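You operate a simulated robot arm through the tools that you are given. There is no shell and no other tool. Be economical: measure what you need, move in short steps, check, and stop when the job is done.

You run a simulated robot arm. Do the job below in one go: nothing can be reset, and whatever is moved stays where it is left.

## Task
Soap the sponge, then wipe off the coffee stain and the jam smear.
Fine: press the sponge on the green soap tray; put it back after.

Only the result counts: the job must be done as asked and must still hold three seconds after the hand-in. Knocking over, shifting, dropping, spilling or breaking anything else fails it.

## Robot
A 7-joint arm with a two-finger parallel gripper, fixed in place. Base frame: the origin is at the foot of the arm, x ahead of it, y to its left, z up; the work surface is at about z = 0. Lengths are in m, angles in rad, forces in N, time in s.
With the tool pointing down near the work surface it reaches from about 0.22 to 0.58 m from the base axis. Its first joint turns from -1.152 to 1.152 rad. Payload 2.5 kg.
The TCP is the grasp point between the finger pads, 0.023 m short of the fingertips. In the tool frame z runs along the fingers and y along their closing line. Largest opening 0.094 m; finger width 0.038, thickness 0.01; the body of the gripper, 0.054 by 0.096 m, starts 0.039 m behind the TCP.
Orientation is that of the tool frame in the base frame, as a unit quaternion [x, y, z, w]. With the fingers straight down and closing along the base's y, the tool's x points along the base's -x, its y along +y and its z along -z.

## Interface
- The arm moves only by the tool move_arm. Its argument "deltas" is a list of rows, each a list of 6 numbers: the shift along the tool's x, y, z in m, then the turn, a rotation vector about the tool's x, y, z in rad. In form: [[x, y, z, ax, ay, az], ...]. A call has 1 to 8 rows; each row is the pose to reach, as a shift and turn from the pose commanded when the call began, along the tool's axes at that moment. "hand" is the finger opening in m, from 0 to 0.094, set as the call begins (left out, the last holds). Each row takes 0.2 s and may step no farther than 0.05 m and 0.15 rad from the row before; otherwise, or with a gripper value out of range, the whole call is refused. A pose out of reach is approached as far as the arm can. The call stops where the force on the tool passes 40 N (or 10 N more than at its start, if that is more) or the arm is blocked; 0.2 s more then pass. Each finger travels about 0.108 m/s and halts on what it meets, pressing with about 39 N; the grip force reading is that of the motor and also rises with nothing between the fingers. The clock runs only during rows and for 0.2 s after the last one: add rows that repeat a pose to give the fingers time. The reply holds the time, the measured pose of the TCP, the force on the tool along the base axes, the opening and the grip force, in the units named above and with some noise.
- Cameras (640 x 400 px; columns grow to the right, rows downward): "scene" is fixed at [0.085, -0.3929, 0.5641]; the picture's right is [0.94, -0.34, 0.00], its down [-0.14, -0.37, -0.92] and it looks along [0.32, 0.86, -0.40] (base axes); focal length 356 px, centre (320, 200). "wrist" rides on the gripper at [0.086, 0.016, -0.074] in the tool frame; the picture's right is [-0.18, 0.98, 0.00], its down [-0.58, -0.11, -0.81] and it looks along [-0.79, -0.15, 0.59] (tool axes); focal length 243 px, centre (320, 200).
- get_image(camera): a new picture of that camera. It takes no simulated time.
- probe_pixels(camera, pixels): for up to 12 pixels [column, row] of the newest picture of that camera ("zoom" is the newest enlarged one), the place [x, y, z] in the base frame of the surface seen there, good to about 0.003 m, but the place of the scene camera against the robot may be out by one fixed shift of up to 0.025 m in any direction. It takes no simulated time.
- zoom(camera, box): a new picture of the part [left, top, right, bottom] of that camera's present view, enlarged. It takes no simulated time.
- close_job(): hands the job in; it is judged then, once.

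Keep the steps short. Do not move on a guess: measure, check each grasp and each placing, and mend mistakes. In all there are 80 turns and 38 pictures (those below and enlarged ones count). Leave the gripper open and the arm clear of the work at the hand-in unless told otherwise, and finish with a single line.

The tools are called after "Emit:" as a command line: name --pt "numbers of a row" for each row, then --argument value for the rest, lists and objects as JSON in quotes. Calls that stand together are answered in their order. move_arm: Moves the arm, as the interface text tells. Its arguments: {"type":"object","properties":{"deltas":{"type":"array","items":{"type":"array","items":{"type":"number"}}},"hand":{"type":"number"}},"required":["deltas"]} The other tools are called the same way: get_image (camera) takes a picture; probe_pixels (camera, pixels) gives the place of the surface under pixels of a picture; zoom (camera, box) takes an enlarged picture of a part of a camera's view; close_job () hands the job in.

At the start:

```text
time_s: 0.0
position: [0.2386, 0.2032, 0.3305]
orientation: [0.0, 1.0, -0.001, 0.0]
ft_force: [-0.9, 0.3, 0.5]
width: 0.094
grasp_force: 0.0
```

scene: 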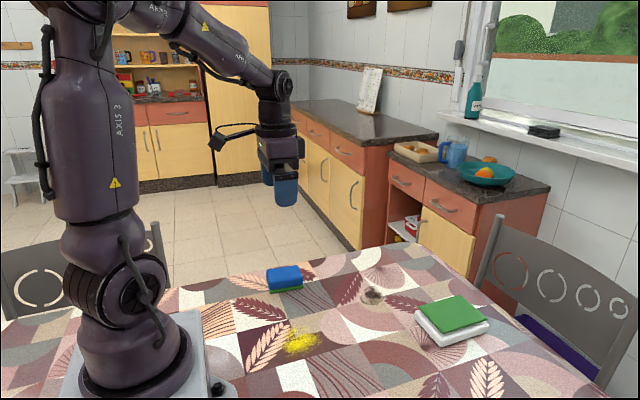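
wrist: 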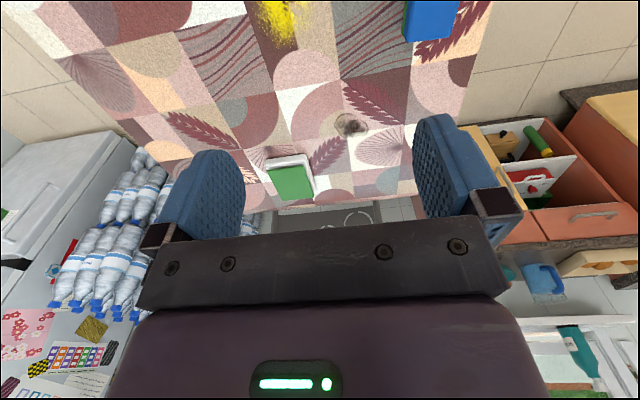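

I see a blue/green sponge near scene (285,278), a yellow patch (300,342), a brown ring (372,295) and a green tray (450,318). No jam is obvious yet, so I'll zoom in.

Emit:
zoom --camera "scene" --box '[220, 240, 500, 400]'

Emit:
zoom --camera "wrist" --box '[120, 0, 500, 220]'

```text
2.29 times, centred on (360, 320) of scene
```

zoom: 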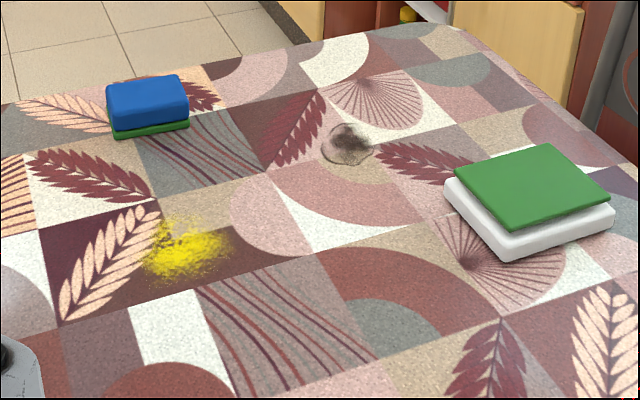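

```text
1.68 times, centred on (310, 110) of wrist
```

zoom: 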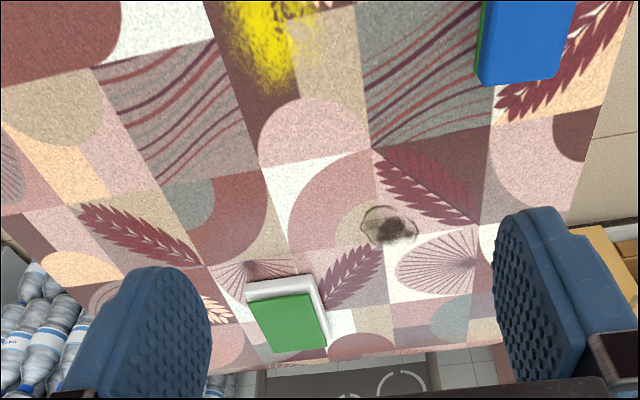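

Only two stains are visible so far. I'll probe the wrist zoom: coffee (388,228), yellow (265,40), the tray's green top and rim, and the sponge.

Emit:
probe_pixels --camera "zoom" --pixels '[[388, 228], [362, 225], [416, 232], [265, 40], [250, 303], [311, 293], [327, 345], [268, 351], [248, 290], [530, 40], [482, 82], [556, 75]]'

Emit:
probe_pixels --camera "scene" --pixels '[[372, 295], [300, 342], [270, 269], [298, 266], [302, 280], [271, 288], [270, 292], [420, 311], [458, 297], [485, 316], [444, 336], [285, 268]]'

```text
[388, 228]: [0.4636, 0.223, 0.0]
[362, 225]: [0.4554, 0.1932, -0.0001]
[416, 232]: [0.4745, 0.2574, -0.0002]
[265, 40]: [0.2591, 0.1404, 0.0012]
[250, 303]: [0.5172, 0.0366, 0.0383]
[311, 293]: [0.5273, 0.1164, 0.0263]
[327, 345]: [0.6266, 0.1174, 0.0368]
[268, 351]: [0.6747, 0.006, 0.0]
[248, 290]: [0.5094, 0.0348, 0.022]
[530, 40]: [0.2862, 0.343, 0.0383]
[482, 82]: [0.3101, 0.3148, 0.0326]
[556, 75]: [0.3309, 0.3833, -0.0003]
```

```text
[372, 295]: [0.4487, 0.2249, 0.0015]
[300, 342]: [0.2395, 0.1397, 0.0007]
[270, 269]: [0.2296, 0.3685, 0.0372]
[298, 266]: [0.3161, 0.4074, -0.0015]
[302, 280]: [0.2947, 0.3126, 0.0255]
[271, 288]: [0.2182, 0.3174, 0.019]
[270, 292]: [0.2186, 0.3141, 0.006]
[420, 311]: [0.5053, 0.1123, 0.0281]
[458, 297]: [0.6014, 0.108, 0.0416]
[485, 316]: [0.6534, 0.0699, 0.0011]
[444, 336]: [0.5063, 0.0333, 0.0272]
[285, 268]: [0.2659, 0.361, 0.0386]
```

The area at y < -0.05 isn't visible in either picture, and a jam smear could be hidden there. I'll move the arm at this height towards -y to look.

Emit:
move_arm --pt "0 -0.05 0 0 0 0" --pt "0 -0.1 0 0 0 0" --pt "0 -0.15 0 0 0 0" --pt "0 -0.2 0 0 0 0" --pt "0 -0.25 0 0 0 0" --pt "0 -0.3 0 0 0 0" --pt "0 -0.35 0 0 0 0" --pt "0 -0.4 0 0 0 0"

Emit:
get_image --camera "wrist"

Emit:
get_image --camera "scene"

```text
time_s: 1.8
position: [0.2384, -0.1969, 0.33]
orientation: [0.001, 1.0, 0.0, 0.0]
ft_force: [0.4, -0.5, -0.7]
width: 0.0942
grasp_force: 0.1
```

```text
33 pictures are left
```

wrist: 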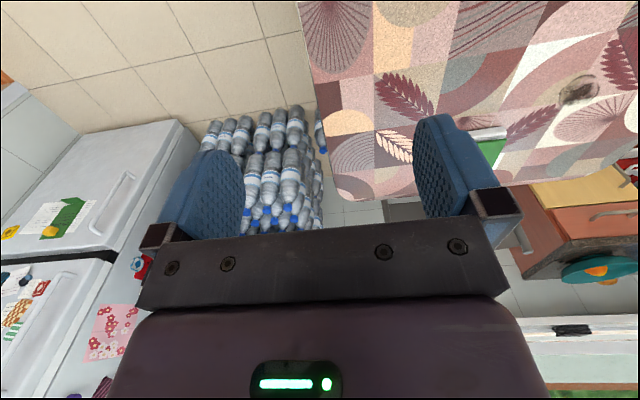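

```text
32 pictures are left
```

scene: 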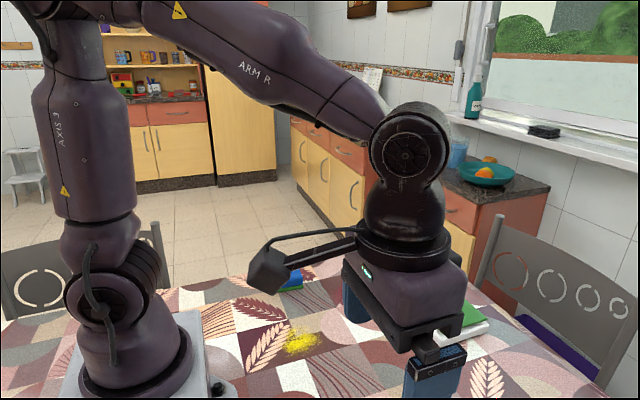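

No stain shows on this side, and the table edge is near y≈-0.15. I'll go back to y≈0 and check the middle and near zone for anything hidden in the pattern.

Emit:
move_arm --pt "0 0.05 0 0 0 0" --pt "0 0.1 0 0 0 0" --pt "0 0.15 0 0 0 0" --pt "0 0.2 0 0 0 0" --pt "0 0.25 -0.02 0 0 0" --pt "0 0.3 -0.04 0 0 0"

Emit:
zoom --camera "wrist" --box '[160, 0, 640, 220]'

Emit:
zoom --camera "scene" --box '[160, 260, 480, 400]'

```text
refused: row 5 steps farther than a row can; nothing moved
```

```text
1.33 times, centred on (400, 110) of wrist
```

zoom: 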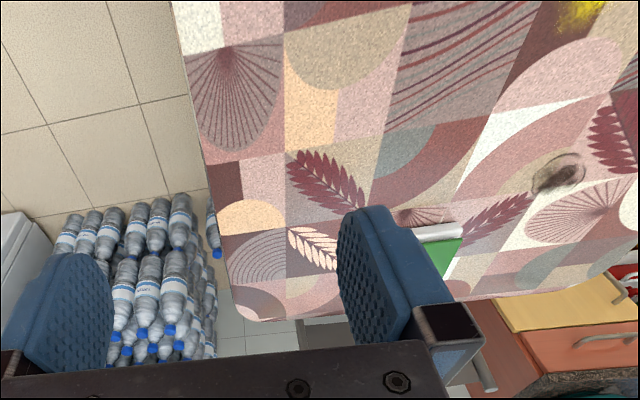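

```text
2.00 times, centred on (320, 330) of scene
```

zoom: 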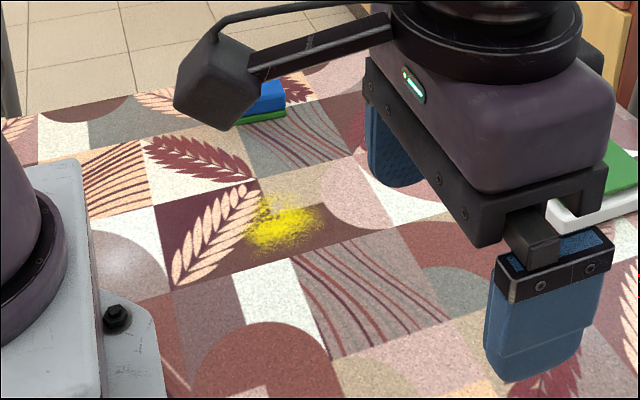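

The only marks on the table are the coffee ring and the glossy yellow smear, so the yellow one must be the jam. Once the sponge is lifted I'll also check under it. Next I go back to the left, pulling in a little, to measure the sponge from the wrist.

Emit:
move_arm --pt "0 0.05 0 0 0 0" --pt "0 0.1 0 0 0 0" --pt "0 0.15 0 0 0 0" --pt "0 0.2 0 0 0 0" --pt "0 0.25 0 0 0 0" --pt "0 0.3 0 0 0 0" --pt "0 0.35 0 0 0 0" --pt "0 0.4 0 0 0 0"

Emit:
move_arm --pt "0.025 0.035 0 0 0 0" --pt "0.05 0.07 0 0 0 0" --pt "0.075 0.09 0 0 0 0"

Emit:
get_image --camera "wrist"

```text
time_s: 3.6
position: [0.2384, 0.2055, 0.3303]
orientation: [0.001, 1.0, -0.001, 0.0]
ft_force: [-0.7, 0.5, 0.0]
width: 0.0941
grasp_force: 0.0
```

```text
time_s: 4.4
position: [0.1646, 0.2938, 0.3309]
orientation: [0.001, 1.0, 0.0, 0.0]
ft_force: [0.2, 0.0, 0.0]
width: 0.094
grasp_force: 0.0
```

```text
29 pictures are left
```

wrist: 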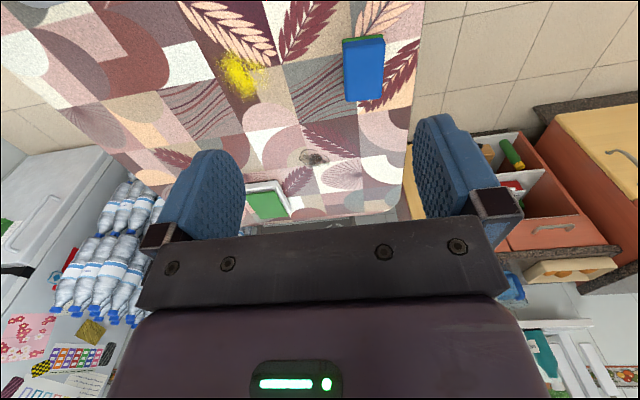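

The sponge is now fully in view at about (363,68). I'll zoom in on it and the stain.

Emit:
zoom --camera "wrist" --box '[200, 0, 440, 150]'

```text
2.67 times, centred on (320, 75) of wrist
```

zoom: 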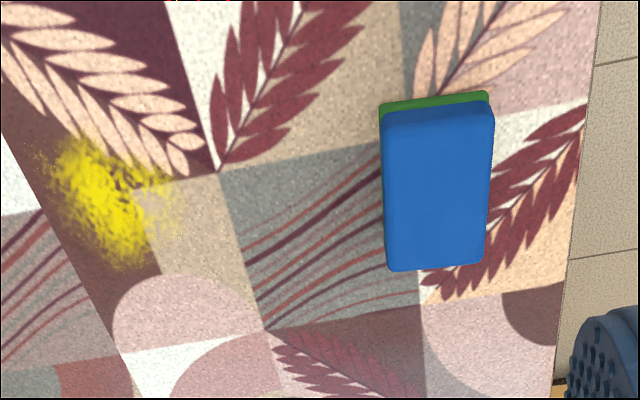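

Emit:
probe_pixels --camera "zoom" --pixels '[[390, 128], [488, 120], [480, 258], [393, 264], [435, 190], [383, 107], [487, 95], [55, 180], [160, 200], [85, 148], [125, 265], [105, 205]]'

```text
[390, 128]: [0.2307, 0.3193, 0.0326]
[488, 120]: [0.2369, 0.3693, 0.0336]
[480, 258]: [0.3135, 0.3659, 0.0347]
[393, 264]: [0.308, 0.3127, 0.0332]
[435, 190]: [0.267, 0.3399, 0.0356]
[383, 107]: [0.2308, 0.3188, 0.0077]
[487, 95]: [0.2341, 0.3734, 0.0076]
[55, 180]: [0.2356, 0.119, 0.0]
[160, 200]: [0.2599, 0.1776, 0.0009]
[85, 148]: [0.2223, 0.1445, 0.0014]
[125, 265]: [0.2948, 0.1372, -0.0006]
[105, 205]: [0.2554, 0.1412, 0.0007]
```

Sponge: centre about (0.272, 0.342), top z≈0.035, about 0.058 wide along y and yawed about -0.065 rad. The smear spans x 0.22–0.295, y 0.12–0.178. I'll move above the sponge at z≈0.13 with matching yaw.

Emit:
move_arm --pt "-0.0215 0.0096 0.04 0 0 0.013" --pt "-0.043 0.0192 0.08 0 0 0.026" --pt "-0.0645 0.0288 0.12 0 0 0.039" --pt "-0.086 0.0384 0.16 0 0 0.052" --pt "-0.1077 0.048 0.2 0 0 0.065" --pt "-0.1077 0.048 0.2 0 0 0.065" --hand 0.094

Emit:
get_image --camera "scene"

```text
time_s: 5.8
position: [0.274, 0.3411, 0.1305]
orientation: [0.034, 0.999, 0.0, 0.0]
ft_force: [0.1, -0.4, 0.4]
width: 0.094
grasp_force: 0.1
```

```text
27 pictures are left
```

scene: 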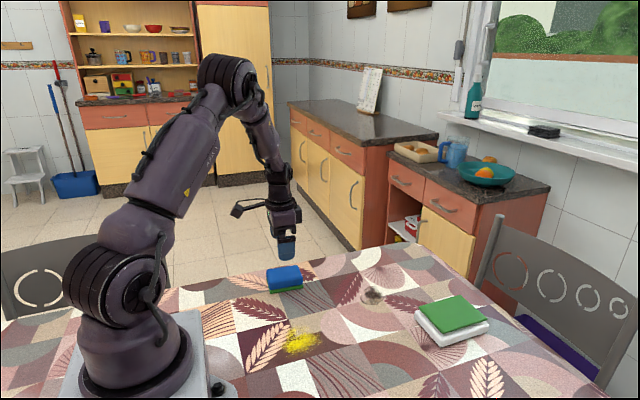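

The yaw and position agree with the plan: tool y points along (0.068, 0.998). I'll go straight down to z≈0.034.

Emit:
move_arm --pt "0 0 0.04 0 0 0" --pt "0 0 0.07 0 0 0" --pt "0 0 0.0965 0 0 0" --pt "0 0 0.0965 0 0 0"

Emit:
get_image --camera "wrist"

Emit:
zoom --camera "scene" --box '[220, 200, 380, 300]'

```text
time_s: 6.8
position: [0.2736, 0.3427, 0.0355]
orientation: [0.034, 0.999, 0.0, -0.001]
ft_force: [0.9, 0.4, -0.2]
width: 0.0942
grasp_force: 0.2
```

```text
26 pictures are left
```

wrist: 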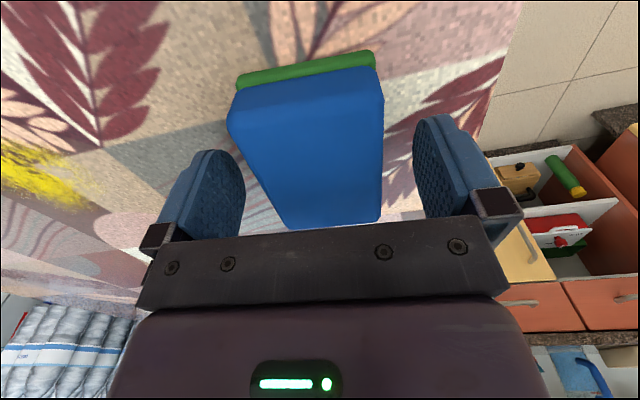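

```text
4.00 times, centred on (300, 250) of scene
```

zoom: 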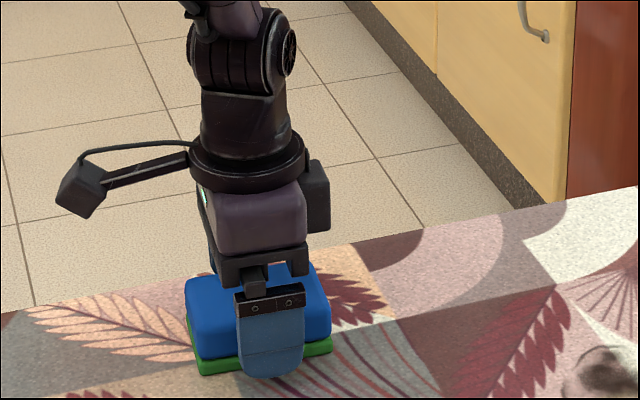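

The fingers straddle the sponge with clearance on both sides. Closing now.

Emit:
move_arm --pt "0 0 0 0 0 0" --pt "0 0 0 0 0 0" --pt "0 0 0 0 0 0" --pt "0 0 0 0 0 0" --hand 0.03

Emit:
move_arm --pt "0 0 -0.03 0 0 0" --pt "0 0 -0.07 0 0 0" --pt "0 0 -0.07 0 0 0"

Emit:
get_image --camera "scene"

Emit:
get_image --camera "wrist"

```text
time_s: 7.8
position: [0.2733, 0.3433, 0.035]
orientation: [0.033, 0.999, 0.0, 0.0]
ft_force: [1.2, -0.8, 0.0]
width: 0.059
grasp_force: 38.9
```

```text
time_s: 8.6
position: [0.2724, 0.342, 0.1039]
orientation: [0.033, 0.999, 0.0, 0.0]
ft_force: [0.0, 0.1, -1.1]
width: 0.0589
grasp_force: 38.9
```

```text
24 pictures are left
```

scene: 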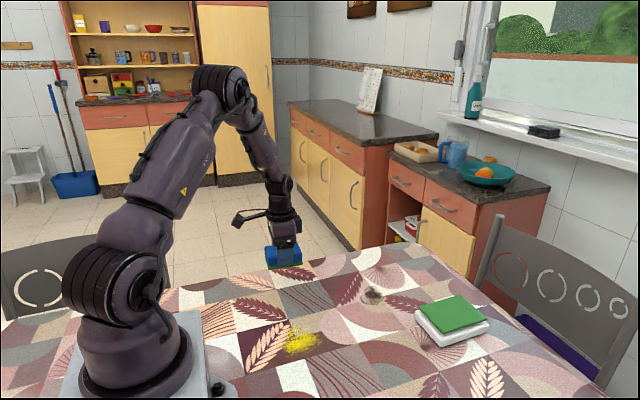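

```text
23 pictures are left
```

wrist: 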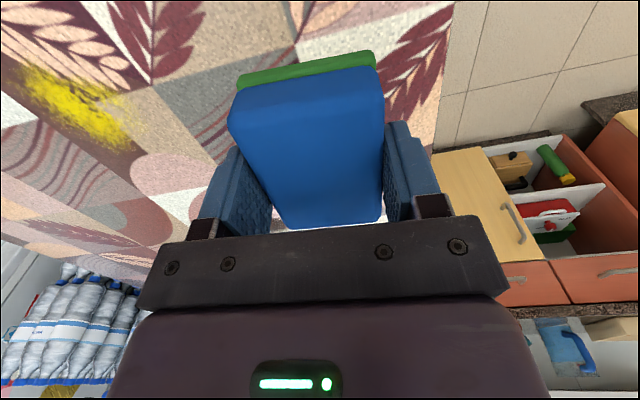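

The sponge is held at width 0.059, and the cloth beneath it was clean. With TCP z at 0.035 the sponge's underside is at z=0. Home is (0.2733, 0.3433). I'll measure the tray closely from the scene camera.

Emit:
zoom --camera "scene" --box '[390, 275, 510, 350]'

```text
5.33 times, centred on (450, 312) of scene
```

zoom: 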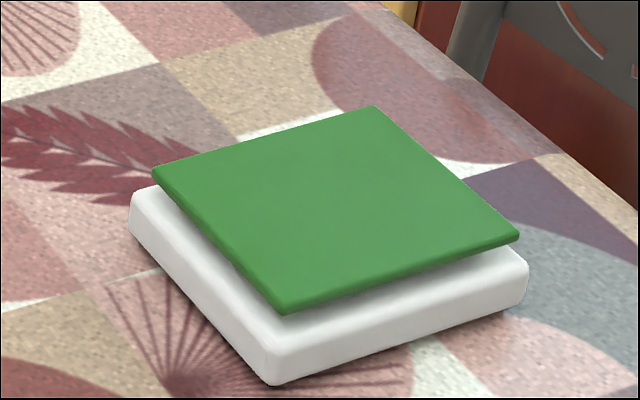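

Emit:
probe_pixels --camera "zoom" --pixels '[[160, 170], [372, 110], [512, 234], [285, 300], [330, 210], [282, 308], [140, 195], [270, 350], [520, 262], [268, 378], [132, 225], [320, 350]]'

```text
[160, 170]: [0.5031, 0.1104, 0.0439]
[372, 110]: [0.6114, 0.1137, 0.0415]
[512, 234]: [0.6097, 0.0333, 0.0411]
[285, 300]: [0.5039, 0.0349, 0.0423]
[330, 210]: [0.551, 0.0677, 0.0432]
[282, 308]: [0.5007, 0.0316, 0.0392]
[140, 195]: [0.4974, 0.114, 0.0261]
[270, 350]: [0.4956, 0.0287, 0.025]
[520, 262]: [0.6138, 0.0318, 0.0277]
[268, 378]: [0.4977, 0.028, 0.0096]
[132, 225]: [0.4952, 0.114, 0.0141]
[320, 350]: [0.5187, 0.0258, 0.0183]
```

In the robot frame (scene x +0.0155) the green pad spans x≈0.519–0.626, y≈0.033–0.112, with its top at z≈0.040. It lies along the base axes. I'll carry the sponge over at z≈0.15, starting with half the way and taking out the yaw.

Emit:
move_arm --pt "0 0 -0.045 0 0 0" --pt "-0.038 -0.031 -0.045 0 0 -0.017" --pt "-0.077 -0.0625 -0.045 0 0 -0.034" --pt "-0.115 -0.094 -0.045 0 0 -0.05" --pt "-0.1537 -0.125 -0.045 0 0 -0.067" --pt "-0.1537 -0.125 -0.045 0 0 -0.067"

Emit:
get_image --camera "wrist"

```text
refused: row 3 steps farther than a row can; nothing moved
```

```text
21 pictures are left
```

wrist: 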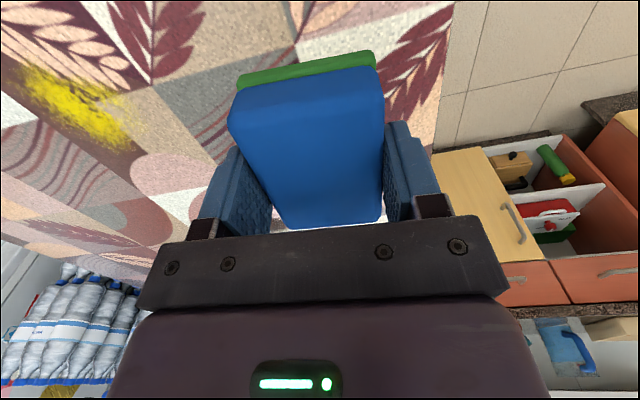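

One step was slightly too long, so I'll use smaller rows.

Emit:
move_arm --pt "0 0 -0.045 0 0 0" --pt "-0.031 -0.025 -0.045 0 0 -0.014" --pt "-0.062 -0.05 -0.045 0 0 -0.027" --pt "-0.093 -0.075 -0.045 0 0 -0.04" --pt "-0.123 -0.1 -0.045 0 0 -0.054" --pt "-0.1537 -0.125 -0.045 0 0 -0.067" --pt "-0.1537 -0.125 -0.045 0 0 -0.067"

Emit:
get_image --camera "wrist"

```text
time_s: 10.2
position: [0.4171, 0.2061, 0.1485]
orientation: [-0.002, 1.0, 0.001, 0.0]
ft_force: [0.2, 0.0, -0.9]
width: 0.059
grasp_force: 39.3
```

```text
20 pictures are left
```

wrist: 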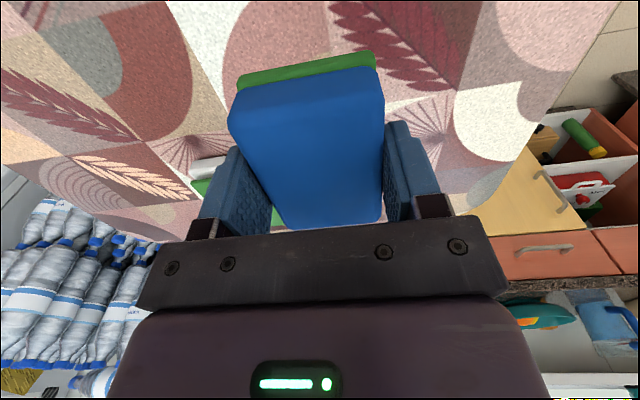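

Next to above the tray at z≈0.13. First a quick wrist probe of the visible tray edge at (195,165), (200,185) to confirm the offset.

Emit:
probe_pixels --camera "wrist" --pixels '[[192, 165], [193, 183], [205, 187], [220, 160], [200, 194]]'

Emit:
move_arm --pt "-0.029 -0.027 0.004 0 0 0" --pt "-0.058 -0.054 0.008 0 0 0" --pt "-0.087 -0.08 0.012 0 0 0" --pt "-0.116 -0.107 0.016 0 0 0" --pt "-0.145 -0.134 0.02 0 0 0" --pt "-0.145 -0.134 0.02 0 0 0"

Emit:
get_image --camera "scene"

Emit:
get_image --camera "wrist"

```text
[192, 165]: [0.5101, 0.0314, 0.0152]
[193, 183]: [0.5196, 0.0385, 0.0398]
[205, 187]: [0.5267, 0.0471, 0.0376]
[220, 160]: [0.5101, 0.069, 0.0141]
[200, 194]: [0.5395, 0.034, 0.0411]
```

```text
time_s: 11.6
position: [0.5626, 0.0726, 0.1303]
orientation: [-0.002, 1.0, 0.0, -0.001]
ft_force: [0.0, 0.7, 0.4]
width: 0.0588
grasp_force: 39.1
```

```text
19 pictures are left
```

scene: 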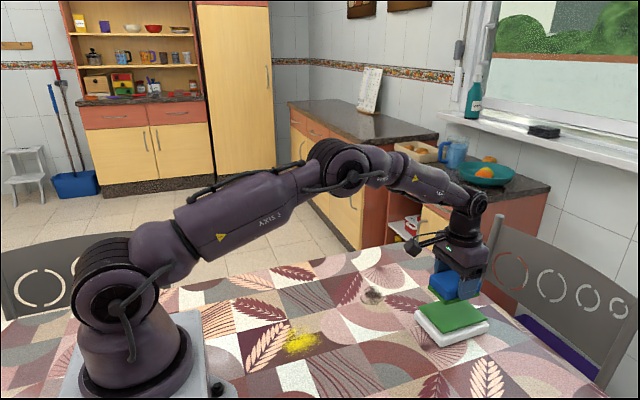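

```text
18 pictures are left
```

wrist: 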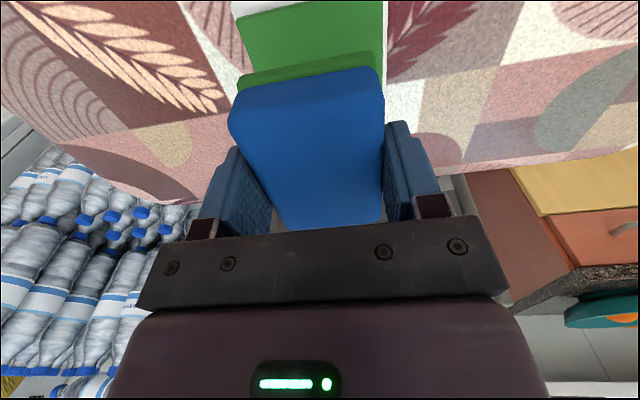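

The sponge is lined up over the pad. I'll lower it to just above (z≈0.08), then press gently.

Emit:
move_arm --pt "0 0 0.03 0 0 0" --pt "0 0 0.05 0 0 0" --pt "0 0 0.05 0 0 0"

Emit:
move_arm --pt "0 0 0.002 0 0 0" --pt "0 0 0.004 0 0 0" --pt "0 0 0.005 0 0 0" --pt "0 0 0.006 0 0 0" --pt "0 0 0.006 0 0 0"

```text
time_s: 12.4
position: [0.5636, 0.0738, 0.0794]
orientation: [0.0, 1.0, 0.0, -0.001]
ft_force: [-0.3, -0.5, -0.3]
width: 0.0587
grasp_force: 39.0
```

```text
time_s: 13.6
position: [0.5632, 0.073, 0.0733]
orientation: [-0.001, 1.0, -0.001, 0.0]
ft_force: [-0.2, 0.6, 0.0]
width: 0.0588
grasp_force: 39.0
```

No contact yet at z=0.073. I'll continue in 1 mm steps.

Emit:
move_arm --pt "0 0 0.001 0 0 0" --pt "0 0 0.002 0 0 0" --pt "0 0 0.003 0 0 0" --pt "0 0 0.003 0 0 0"

```text
time_s: 14.6
position: [0.565, 0.0719, 0.0697]
orientation: [-0.001, 1.0, 0.0, -0.001]
ft_force: [-0.9, 0.1, 0.8]
width: 0.0589
grasp_force: 38.7
```

Emit:
zoom --camera "scene" --box '[390, 260, 510, 350]'

Emit:
move_arm --pt "0 0 0.001 0 0 0" --pt "0 0 0.002 0 0 0" --pt "0 0 0.002 0 0 0"

```text
4.44 times, centred on (450, 305) of scene
```

zoom: 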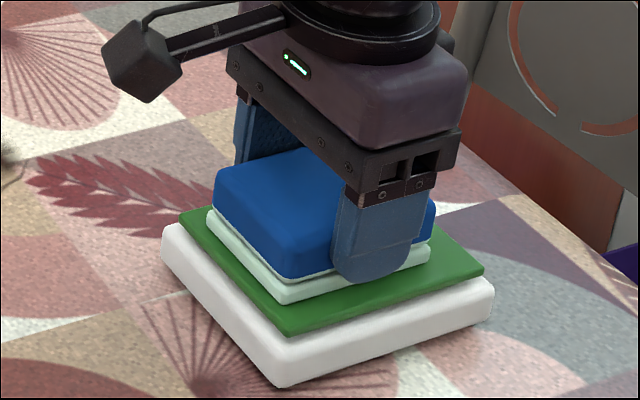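

```text
time_s: 15.4
position: [0.563, 0.0732, 0.0681]
orientation: [-0.001, 1.0, 0.0, 0.0]
ft_force: [1.7, 0.3, 1.2]
width: 0.0592
grasp_force: 38.7
```

The sponge's underside has turned white (soaped) with light contact. I'll lift it off and check that the tray stayed put.

Emit:
move_arm --pt "0 0 -0.03 0 0 0" --pt "0 0 -0.06 0 0 0" --pt "0 0 -0.06 0 0 0"

Emit:
zoom --camera "scene" --box '[330, 250, 510, 360]'

```text
time_s: 16.2
position: [0.5613, 0.0728, 0.1274]
orientation: [-0.001, 1.0, 0.0, -0.001]
ft_force: [0.4, 0.9, -0.2]
width: 0.0589
grasp_force: 39.3
```

```text
3.56 times, centred on (420, 305) of scene
```

zoom: 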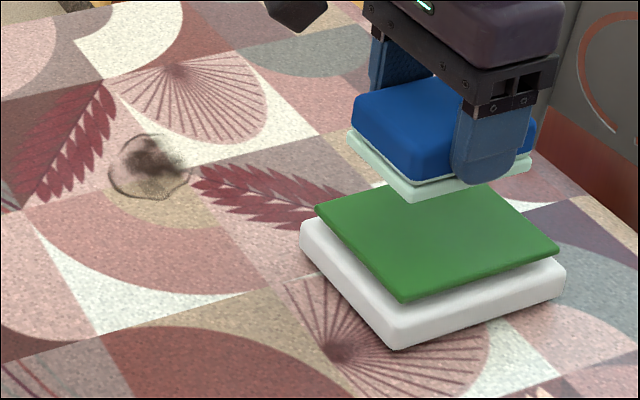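

The sponge is soaped and the tray hasn't moved. I'll probe the coffee stain's extent in this zoom.

Emit:
probe_pixels --camera "zoom" --pixels '[[108, 178], [191, 175], [150, 133], [150, 202], [150, 168]]'

Emit:
move_arm --pt "0.025 0.035 0 0 0 0" --pt "0.05 0.07 0 0 0 0" --pt "0.075 0.11 0 0 0 0" --pt "0.1 0.15 0 0 0 0" --pt "0.1 0.15 0.045 0 0 0" --pt "0.1 0.15 0.083 0 0 0" --pt "0.1 0.15 0.083 0 0 0"

```text
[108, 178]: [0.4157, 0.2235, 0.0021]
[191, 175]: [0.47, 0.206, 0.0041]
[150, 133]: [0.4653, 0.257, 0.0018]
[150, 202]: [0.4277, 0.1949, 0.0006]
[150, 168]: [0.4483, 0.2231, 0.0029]
```

```text
time_s: 17.8
position: [0.4624, 0.2235, 0.0459]
orientation: [0.0, 1.0, 0.0, 0.001]
ft_force: [0.5, -0.3, -0.1]
width: 0.059
grasp_force: 38.7
```

Coffee stain in robot frame: centre (0.464, 0.223), radius about 0.034. The sponge is above it, so I'll lower in small steps until it touches.

Emit:
move_arm --pt "0 0 0.006 0 0 0" --pt "0 0 0.009 0 0 0" --pt "0 0 0.011 0 0 0" --pt "0 0 0.013 0 0 0" --pt "0 0 0.013 0 0 0"

```text
time_s: 19.0
position: [0.4636, 0.2231, 0.0347]
orientation: [-0.001, 1.0, 0.0, 0.001]
ft_force: [-10.4, -5.3, 32.1]
width: 0.0588
grasp_force: 39.2
```

Contact is stiff at 32 N. I'll back off about 1.2 mm for a gentler wipe.

Emit:
move_arm --pt "0 0 -0.0012 0 0 0" --pt "0 0 -0.0012 0 0 0"

```text
time_s: 19.6
position: [0.464, 0.223, 0.0337]
orientation: [-0.001, 1.0, 0.001, 0.001]
ft_force: [2.3, 0.0, 21.4]
width: 0.0589
grasp_force: 38.9
```

Emit:
move_arm --pt "0 0 -0.001 0 0 0" --pt "0 0.015 -0.001 0 0 0" --pt "0 0.03 -0.001 0 0 0" --pt "0 0.015 -0.001 0 0 0" --pt "0 0 -0.001 0 0 0" --pt "0 -0.015 -0.001 0 0 0" --pt "0 -0.03 -0.001 0 0 0" --pt "0 -0.03 -0.001 0 0 0"

Emit:
zoom --camera "scene" --box '[300, 220, 480, 340]'

```text
time_s: 21.4
position: [0.4622, 0.1929, 0.0347]
orientation: [0.0, 1.0, 0.0, 0.0]
ft_force: [-0.8, 4.9, 11.7]
width: 0.0589
grasp_force: 39.3
```

```text
3.33 times, centred on (390, 280) of scene
```

zoom: 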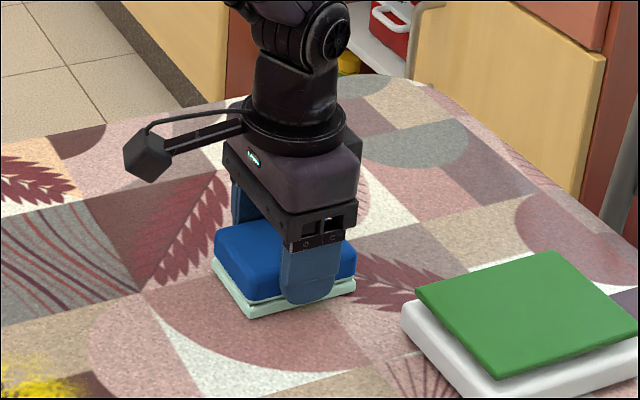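

Wiping holds steadily at about 12 N. More strokes now, with small x offsets to cover the whole ring.

Emit:
move_arm --pt "0.012 0.01 0 0 0 0" --pt "0.012 0.03 0 0 0 0" --pt "0.012 0.05 0 0 0 0" --pt "0.012 0.065 0 0 0 0" --pt "-0.012 0.065 0 0 0 0" --pt "-0.012 0.045 0 0 0 0" --pt "-0.012 0.025 0 0 0 0" --pt "-0.012 0 0 0 0 0"

Emit:
move_arm --pt "-0.012 0.02 0 0 0 0" --pt "-0.012 0.04 0 0 0 0" --pt "-0.012 0.06 0 0 0 0" --pt "-0.012 0.06 -0.03 0 0 0" --pt "-0.012 0.06 -0.07 0 0 0" --pt "-0.012 0.06 -0.1 0 0 0"

Emit:
zoom --camera "scene" --box '[220, 220, 500, 390]'

```text
time_s: 23.2
position: [0.4751, 0.1913, 0.0335]
orientation: [-0.001, 1.0, 0.0, 0.0]
ft_force: [0.4, 2.1, 4.6]
width: 0.0588
grasp_force: 39.6
```

```text
time_s: 24.6
position: [0.4867, 0.2537, 0.1358]
orientation: [-0.001, 1.0, 0.0, -0.001]
ft_force: [-0.3, 0.1, -0.3]
width: 0.0587
grasp_force: 38.6
```

```text
2.29 times, centred on (360, 305) of scene
```

zoom: 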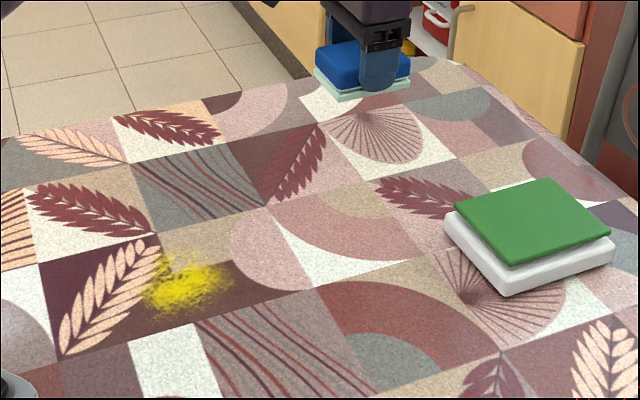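

The coffee stain is gone. Next the yellow smear: centre (0.257, 0.146), x 0.22–0.295, y 0.115–0.178. I'll move over it, then down to z≈0.045.

Emit:
move_arm --pt "0.038 -0.018 0 0 0 0" --pt "0.076 -0.036 0 0 0 0" --pt "0.114 -0.054 0 0 0 0" --pt "0.153 -0.072 0 0 0 0" --pt "0.191 -0.09 0 0 0 0" --pt "0.229 -0.107 0 0 0 0" --pt "0.229 -0.107 0.045 0 0 0" --pt "0.229 -0.107 0.09 0 0 0"

Emit:
move_arm --pt "0 0 0.004 0 0 0" --pt "0 0 0.007 0 0 0" --pt "0 0 0.008 0 0 0" --pt "0 0 0.009 0 0 0" --pt "0 0 0.009 0 0 0"

```text
time_s: 26.4
position: [0.2578, 0.1462, 0.0432]
orientation: [-0.001, 1.0, 0.0, 0.0]
ft_force: [0.4, 0.1, 0.3]
width: 0.059
grasp_force: 38.9
```

```text
time_s: 27.6
position: [0.2573, 0.1458, 0.0361]
orientation: [-0.001, 1.0, 0.0, 0.001]
ft_force: [1.0, 0.9, 0.8]
width: 0.0588
grasp_force: 39.7
```

Nothing felt yet, so down another 2 mm.

Emit:
move_arm --pt "0 0 0.001 0 0 0" --pt "0 0 0.002 0 0 0" --pt "0 0 0.002 0 0 0"

```text
time_s: 28.4
position: [0.2576, 0.1451, 0.0331]
orientation: [-0.001, 1.0, -0.001, 0.001]
ft_force: [-4.4, -1.8, 33.3]
width: 0.0588
grasp_force: 39.0
```

That's 33 N. I'll ease off 2 mm and wipe.

Emit:
move_arm --pt "0 0 -0.002 0 0 0" --pt "0 0.018 -0.002 0 0 0" --pt "0 0.035 -0.002 0 0 0" --pt "0 0.018 -0.002 0 0 0" --pt "0 0 -0.002 0 0 0" --pt "0 -0.018 -0.002 0 0 0" --pt "0 -0.035 -0.002 0 0 0" --pt "0 -0.035 -0.002 0 0 0"

Emit:
move_arm --pt "0.015 0.012 0 0 0 0" --pt "0.015 0.032 0 0 0 0" --pt "0.015 0.052 0 0 0 0" --pt "0.015 0.07 0 0 0 0" --pt "-0.015 0.07 0 0 0 0" --pt "-0.015 0.045 0 0 0 0" --pt "-0.015 0.022 0 0 0 0" --pt "-0.015 0 0 0 0 0"

```text
time_s: 30.2
position: [0.2563, 0.11, 0.0353]
orientation: [-0.001, 1.0, 0.0, -0.001]
ft_force: [0.5, 0.6, -0.1]
width: 0.0588
grasp_force: 38.9
```

```text
time_s: 32.0
position: [0.2719, 0.1099, 0.0347]
orientation: [-0.001, 1.0, 0.0, 0.0]
ft_force: [-0.1, -0.4, -1.1]
width: 0.0587
grasp_force: 38.9
```

The pressure dropped to about 0 during those strokes. I'll go 1 mm lower and check.

Emit:
move_arm --pt "0 0 0.001 0 0 0" --pt "0 0.018 0.001 0 0 0" --pt "0 0.036 0.001 0 0 0" --pt "0 0.036 0.001 0 0 0"

Emit:
zoom --camera "scene" --box '[220, 260, 420, 390]'

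```text
time_s: 33.0
position: [0.2717, 0.1475, 0.0344]
orientation: [-0.001, 1.0, 0.0, 0.0]
ft_force: [-0.2, -0.3, 0.2]
width: 0.0588
grasp_force: 39.1
```

```text
3.08 times, centred on (320, 325) of scene
```

zoom: 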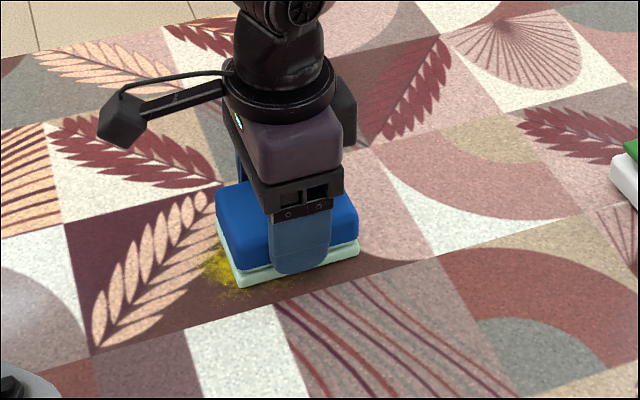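

The smear is partly faded but needs pressure. I'll go down 0.8 mm here and read the force.

Emit:
move_arm --pt "0 0 0.0008 0 0 0" --pt "0 0 0.0008 0 0 0"

```text
time_s: 33.6
position: [0.2729, 0.1467, 0.0336]
orientation: [0.0, 1.0, 0.0, 0.0]
ft_force: [-4.3, -0.4, 25.8]
width: 0.059
grasp_force: 39.2
```

That reads 26 N. I'll ease 0.4 mm and stroke with x offset back toward the base.

Emit:
move_arm --pt "0 0 -0.0004 0 0 0" --pt "0.015 0 -0.0004 0 0 0" --pt "0.03 0 -0.0004 0 0 0" --pt "0.03 0.018 -0.0004 0 0 0" --pt "0.03 0.036 -0.0004 0 0 0" --pt "0.03 0.018 -0.0004 0 0 0" --pt "0.03 0 -0.0004 0 0 0" --pt "0.03 -0.018 -0.0004 0 0 0"

Emit:
move_arm --pt "0 -0.018 0 0 0 0" --pt "-0.02 -0.018 0 0 0 0" --pt "-0.035 -0.018 0 0 0 0" --pt "-0.035 0 0 0 0 0" --pt "-0.035 0.018 0 0 0 0" --pt "-0.035 0.036 0 0 0 0" --pt "-0.018 0.036 0 0 0 0" --pt "-0.018 0.018 0 0 0 0"

Emit:
zoom --camera "scene" --box '[220, 260, 420, 390]'

```text
time_s: 35.4
position: [0.2427, 0.1283, 0.0349]
orientation: [-0.001, 1.0, -0.001, 0.0]
ft_force: [-0.3, 0.2, 2.3]
width: 0.0588
grasp_force: 38.9
```

```text
time_s: 37.2
position: [0.2604, 0.1484, 0.034]
orientation: [-0.001, 1.0, 0.001, 0.0]
ft_force: [0.1, 7.1, 15.8]
width: 0.0588
grasp_force: 39.1
```

```text
3.08 times, centred on (320, 325) of scene
```

zoom: 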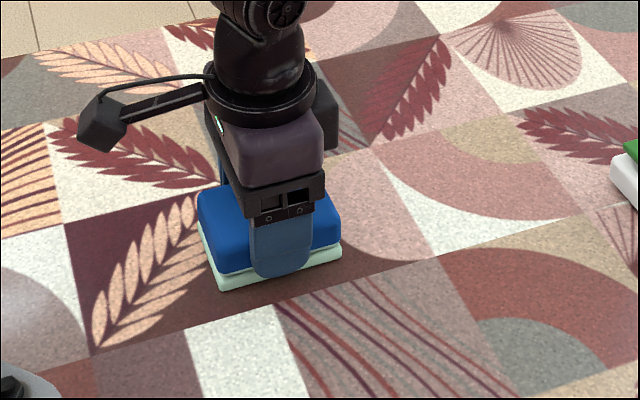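

It looks clean around the sponge. One more set of strokes for margin, then I'll lift and look.

Emit:
move_arm --pt "0 -0.02 0.0002 0 0 0" --pt "0.012 -0.035 0.0002 0 0 0" --pt "0.012 -0.015 0.0002 0 0 0" --pt "0.012 0.005 0.0002 0 0 0" --pt "0.012 0.025 0.0002 0 0 0" --pt "0.012 0.025 -0.03 0 0 0" --pt "0.012 0.025 -0.07 0 0 0" --pt "0.012 0.07 -0.085 0 0 0"

Emit:
zoom --camera "scene" --box '[220, 220, 500, 390]'

```text
time_s: 39.0
position: [0.2477, 0.2164, 0.1182]
orientation: [-0.001, 1.0, -0.001, 0.0]
ft_force: [-0.5, -0.3, -0.1]
width: 0.0591
grasp_force: 38.8
```

```text
2.29 times, centred on (360, 305) of scene
```

zoom: 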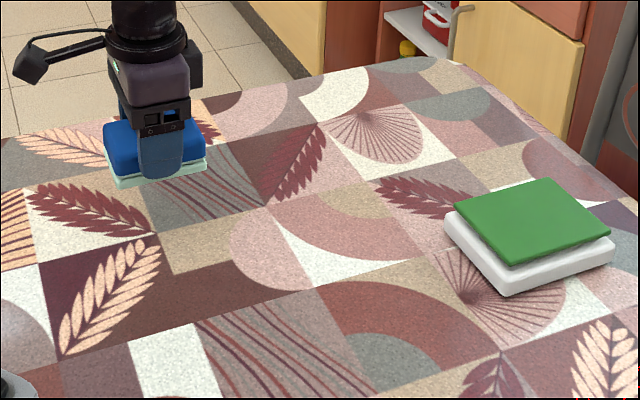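

Both stains are gone. I'll return the sponge to its home at (0.2733, 0.3433) with yaw az +0.067.

Emit:
move_arm --pt "-0.0064 0.032 0 0 0 0.017" --pt "-0.0128 0.064 0 0 0 0.034" --pt "-0.0192 0.096 0 0 0 0.05" --pt "-0.0256 0.127 0 0 0 0.067" --pt "-0.0256 0.127 0.04 0 0 0.067" --pt "-0.0256 0.127 0.073 0 0 0.067" --pt "-0.0256 0.127 0.073 0 0 0.067"

```text
time_s: 40.6
position: [0.2742, 0.3431, 0.0446]
orientation: [0.033, 0.999, 0.0, 0.0]
ft_force: [-0.1, 1.0, -0.3]
width: 0.059
grasp_force: 39.6
```

Position and yaw match home. I'll lower until it touches.

Emit:
move_arm --pt "0 0 0.005 0 0 0" --pt "0 0 0.008 0 0 0" --pt "0 0 0.0095 0 0 0" --pt "0 0 0.0095 0 0 0"

```text
time_s: 41.6
position: [0.2726, 0.3434, 0.0367]
orientation: [0.034, 0.999, -0.001, 0.0]
ft_force: [0.4, 0.3, -0.1]
width: 0.059
grasp_force: 39.3
```

Emit:
move_arm --pt "0 0 0.0007 0 0 0" --pt "0 0 0.0012 0 0 0" --pt "0 0 0.0012 0 0 0"

```text
time_s: 42.4
position: [0.2733, 0.3439, 0.0344]
orientation: [0.034, 0.999, 0.001, 0.0]
ft_force: [-0.3, 0.8, 0.2]
width: 0.0589
grasp_force: 38.8
```

It's at grasp height, so the sponge is resting on the cloth to within 1 mm. I'll open, then retreat straight up.

Emit:
move_arm --pt "0 0 0 0 0 0" --pt "0 0 0 0 0 0" --pt "0 0 0 0 0 0" --hand 0.094

Emit:
move_arm --pt "0 0 -0.03 0 0 0" --pt "0 0 -0.07 0 0 0" --pt "0 0 -0.11 0 0 0" --pt "0 0 -0.15 0 0 0" --pt "0 0 -0.19 0 0 0" --pt "0 0 -0.23 0 0 0" --pt "0 0 -0.23 0 0 0"

Emit:
get_image --camera "scene"

Emit:
zoom --camera "scene" --box '[220, 240, 500, 400]'

```text
time_s: 43.2
position: [0.2732, 0.3439, 0.0349]
orientation: [0.033, 0.999, 0.0, 0.001]
ft_force: [-0.4, 0.8, -0.1]
width: 0.0942
grasp_force: 0.1
```

```text
time_s: 44.8
position: [0.2739, 0.3433, 0.2661]
orientation: [0.034, 0.999, 0.0, 0.0]
ft_force: [0.1, 0.7, -0.4]
width: 0.094
grasp_force: 0.0
```

```text
10 pictures are left
```

scene: 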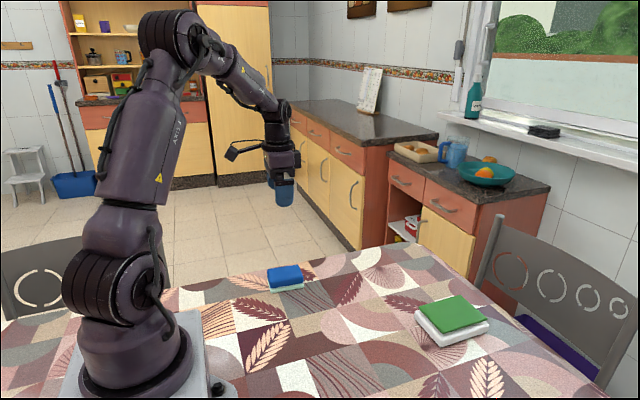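

```text
2.29 times, centred on (360, 320) of scene
```

zoom: 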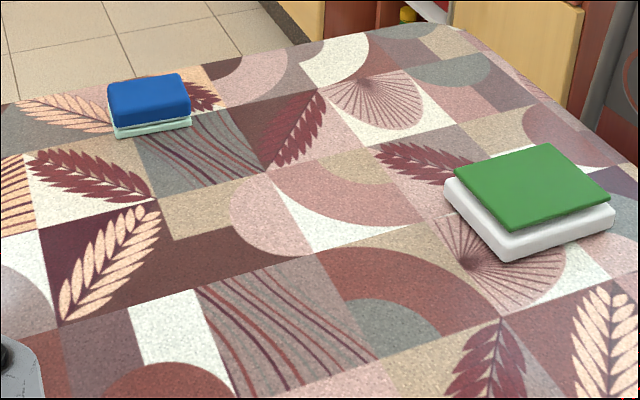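

The sponge is back where it was, both stains are gone, the tray hasn't moved, and the gripper is open and clear. Handing in.

Emit:
close_job

```text
The job is handed in.
```

I soaped the sponge, wiped off the coffee stain and the yellow smear (the only other mark I found, so I took it to be the jam), and put the sponge back in its place.
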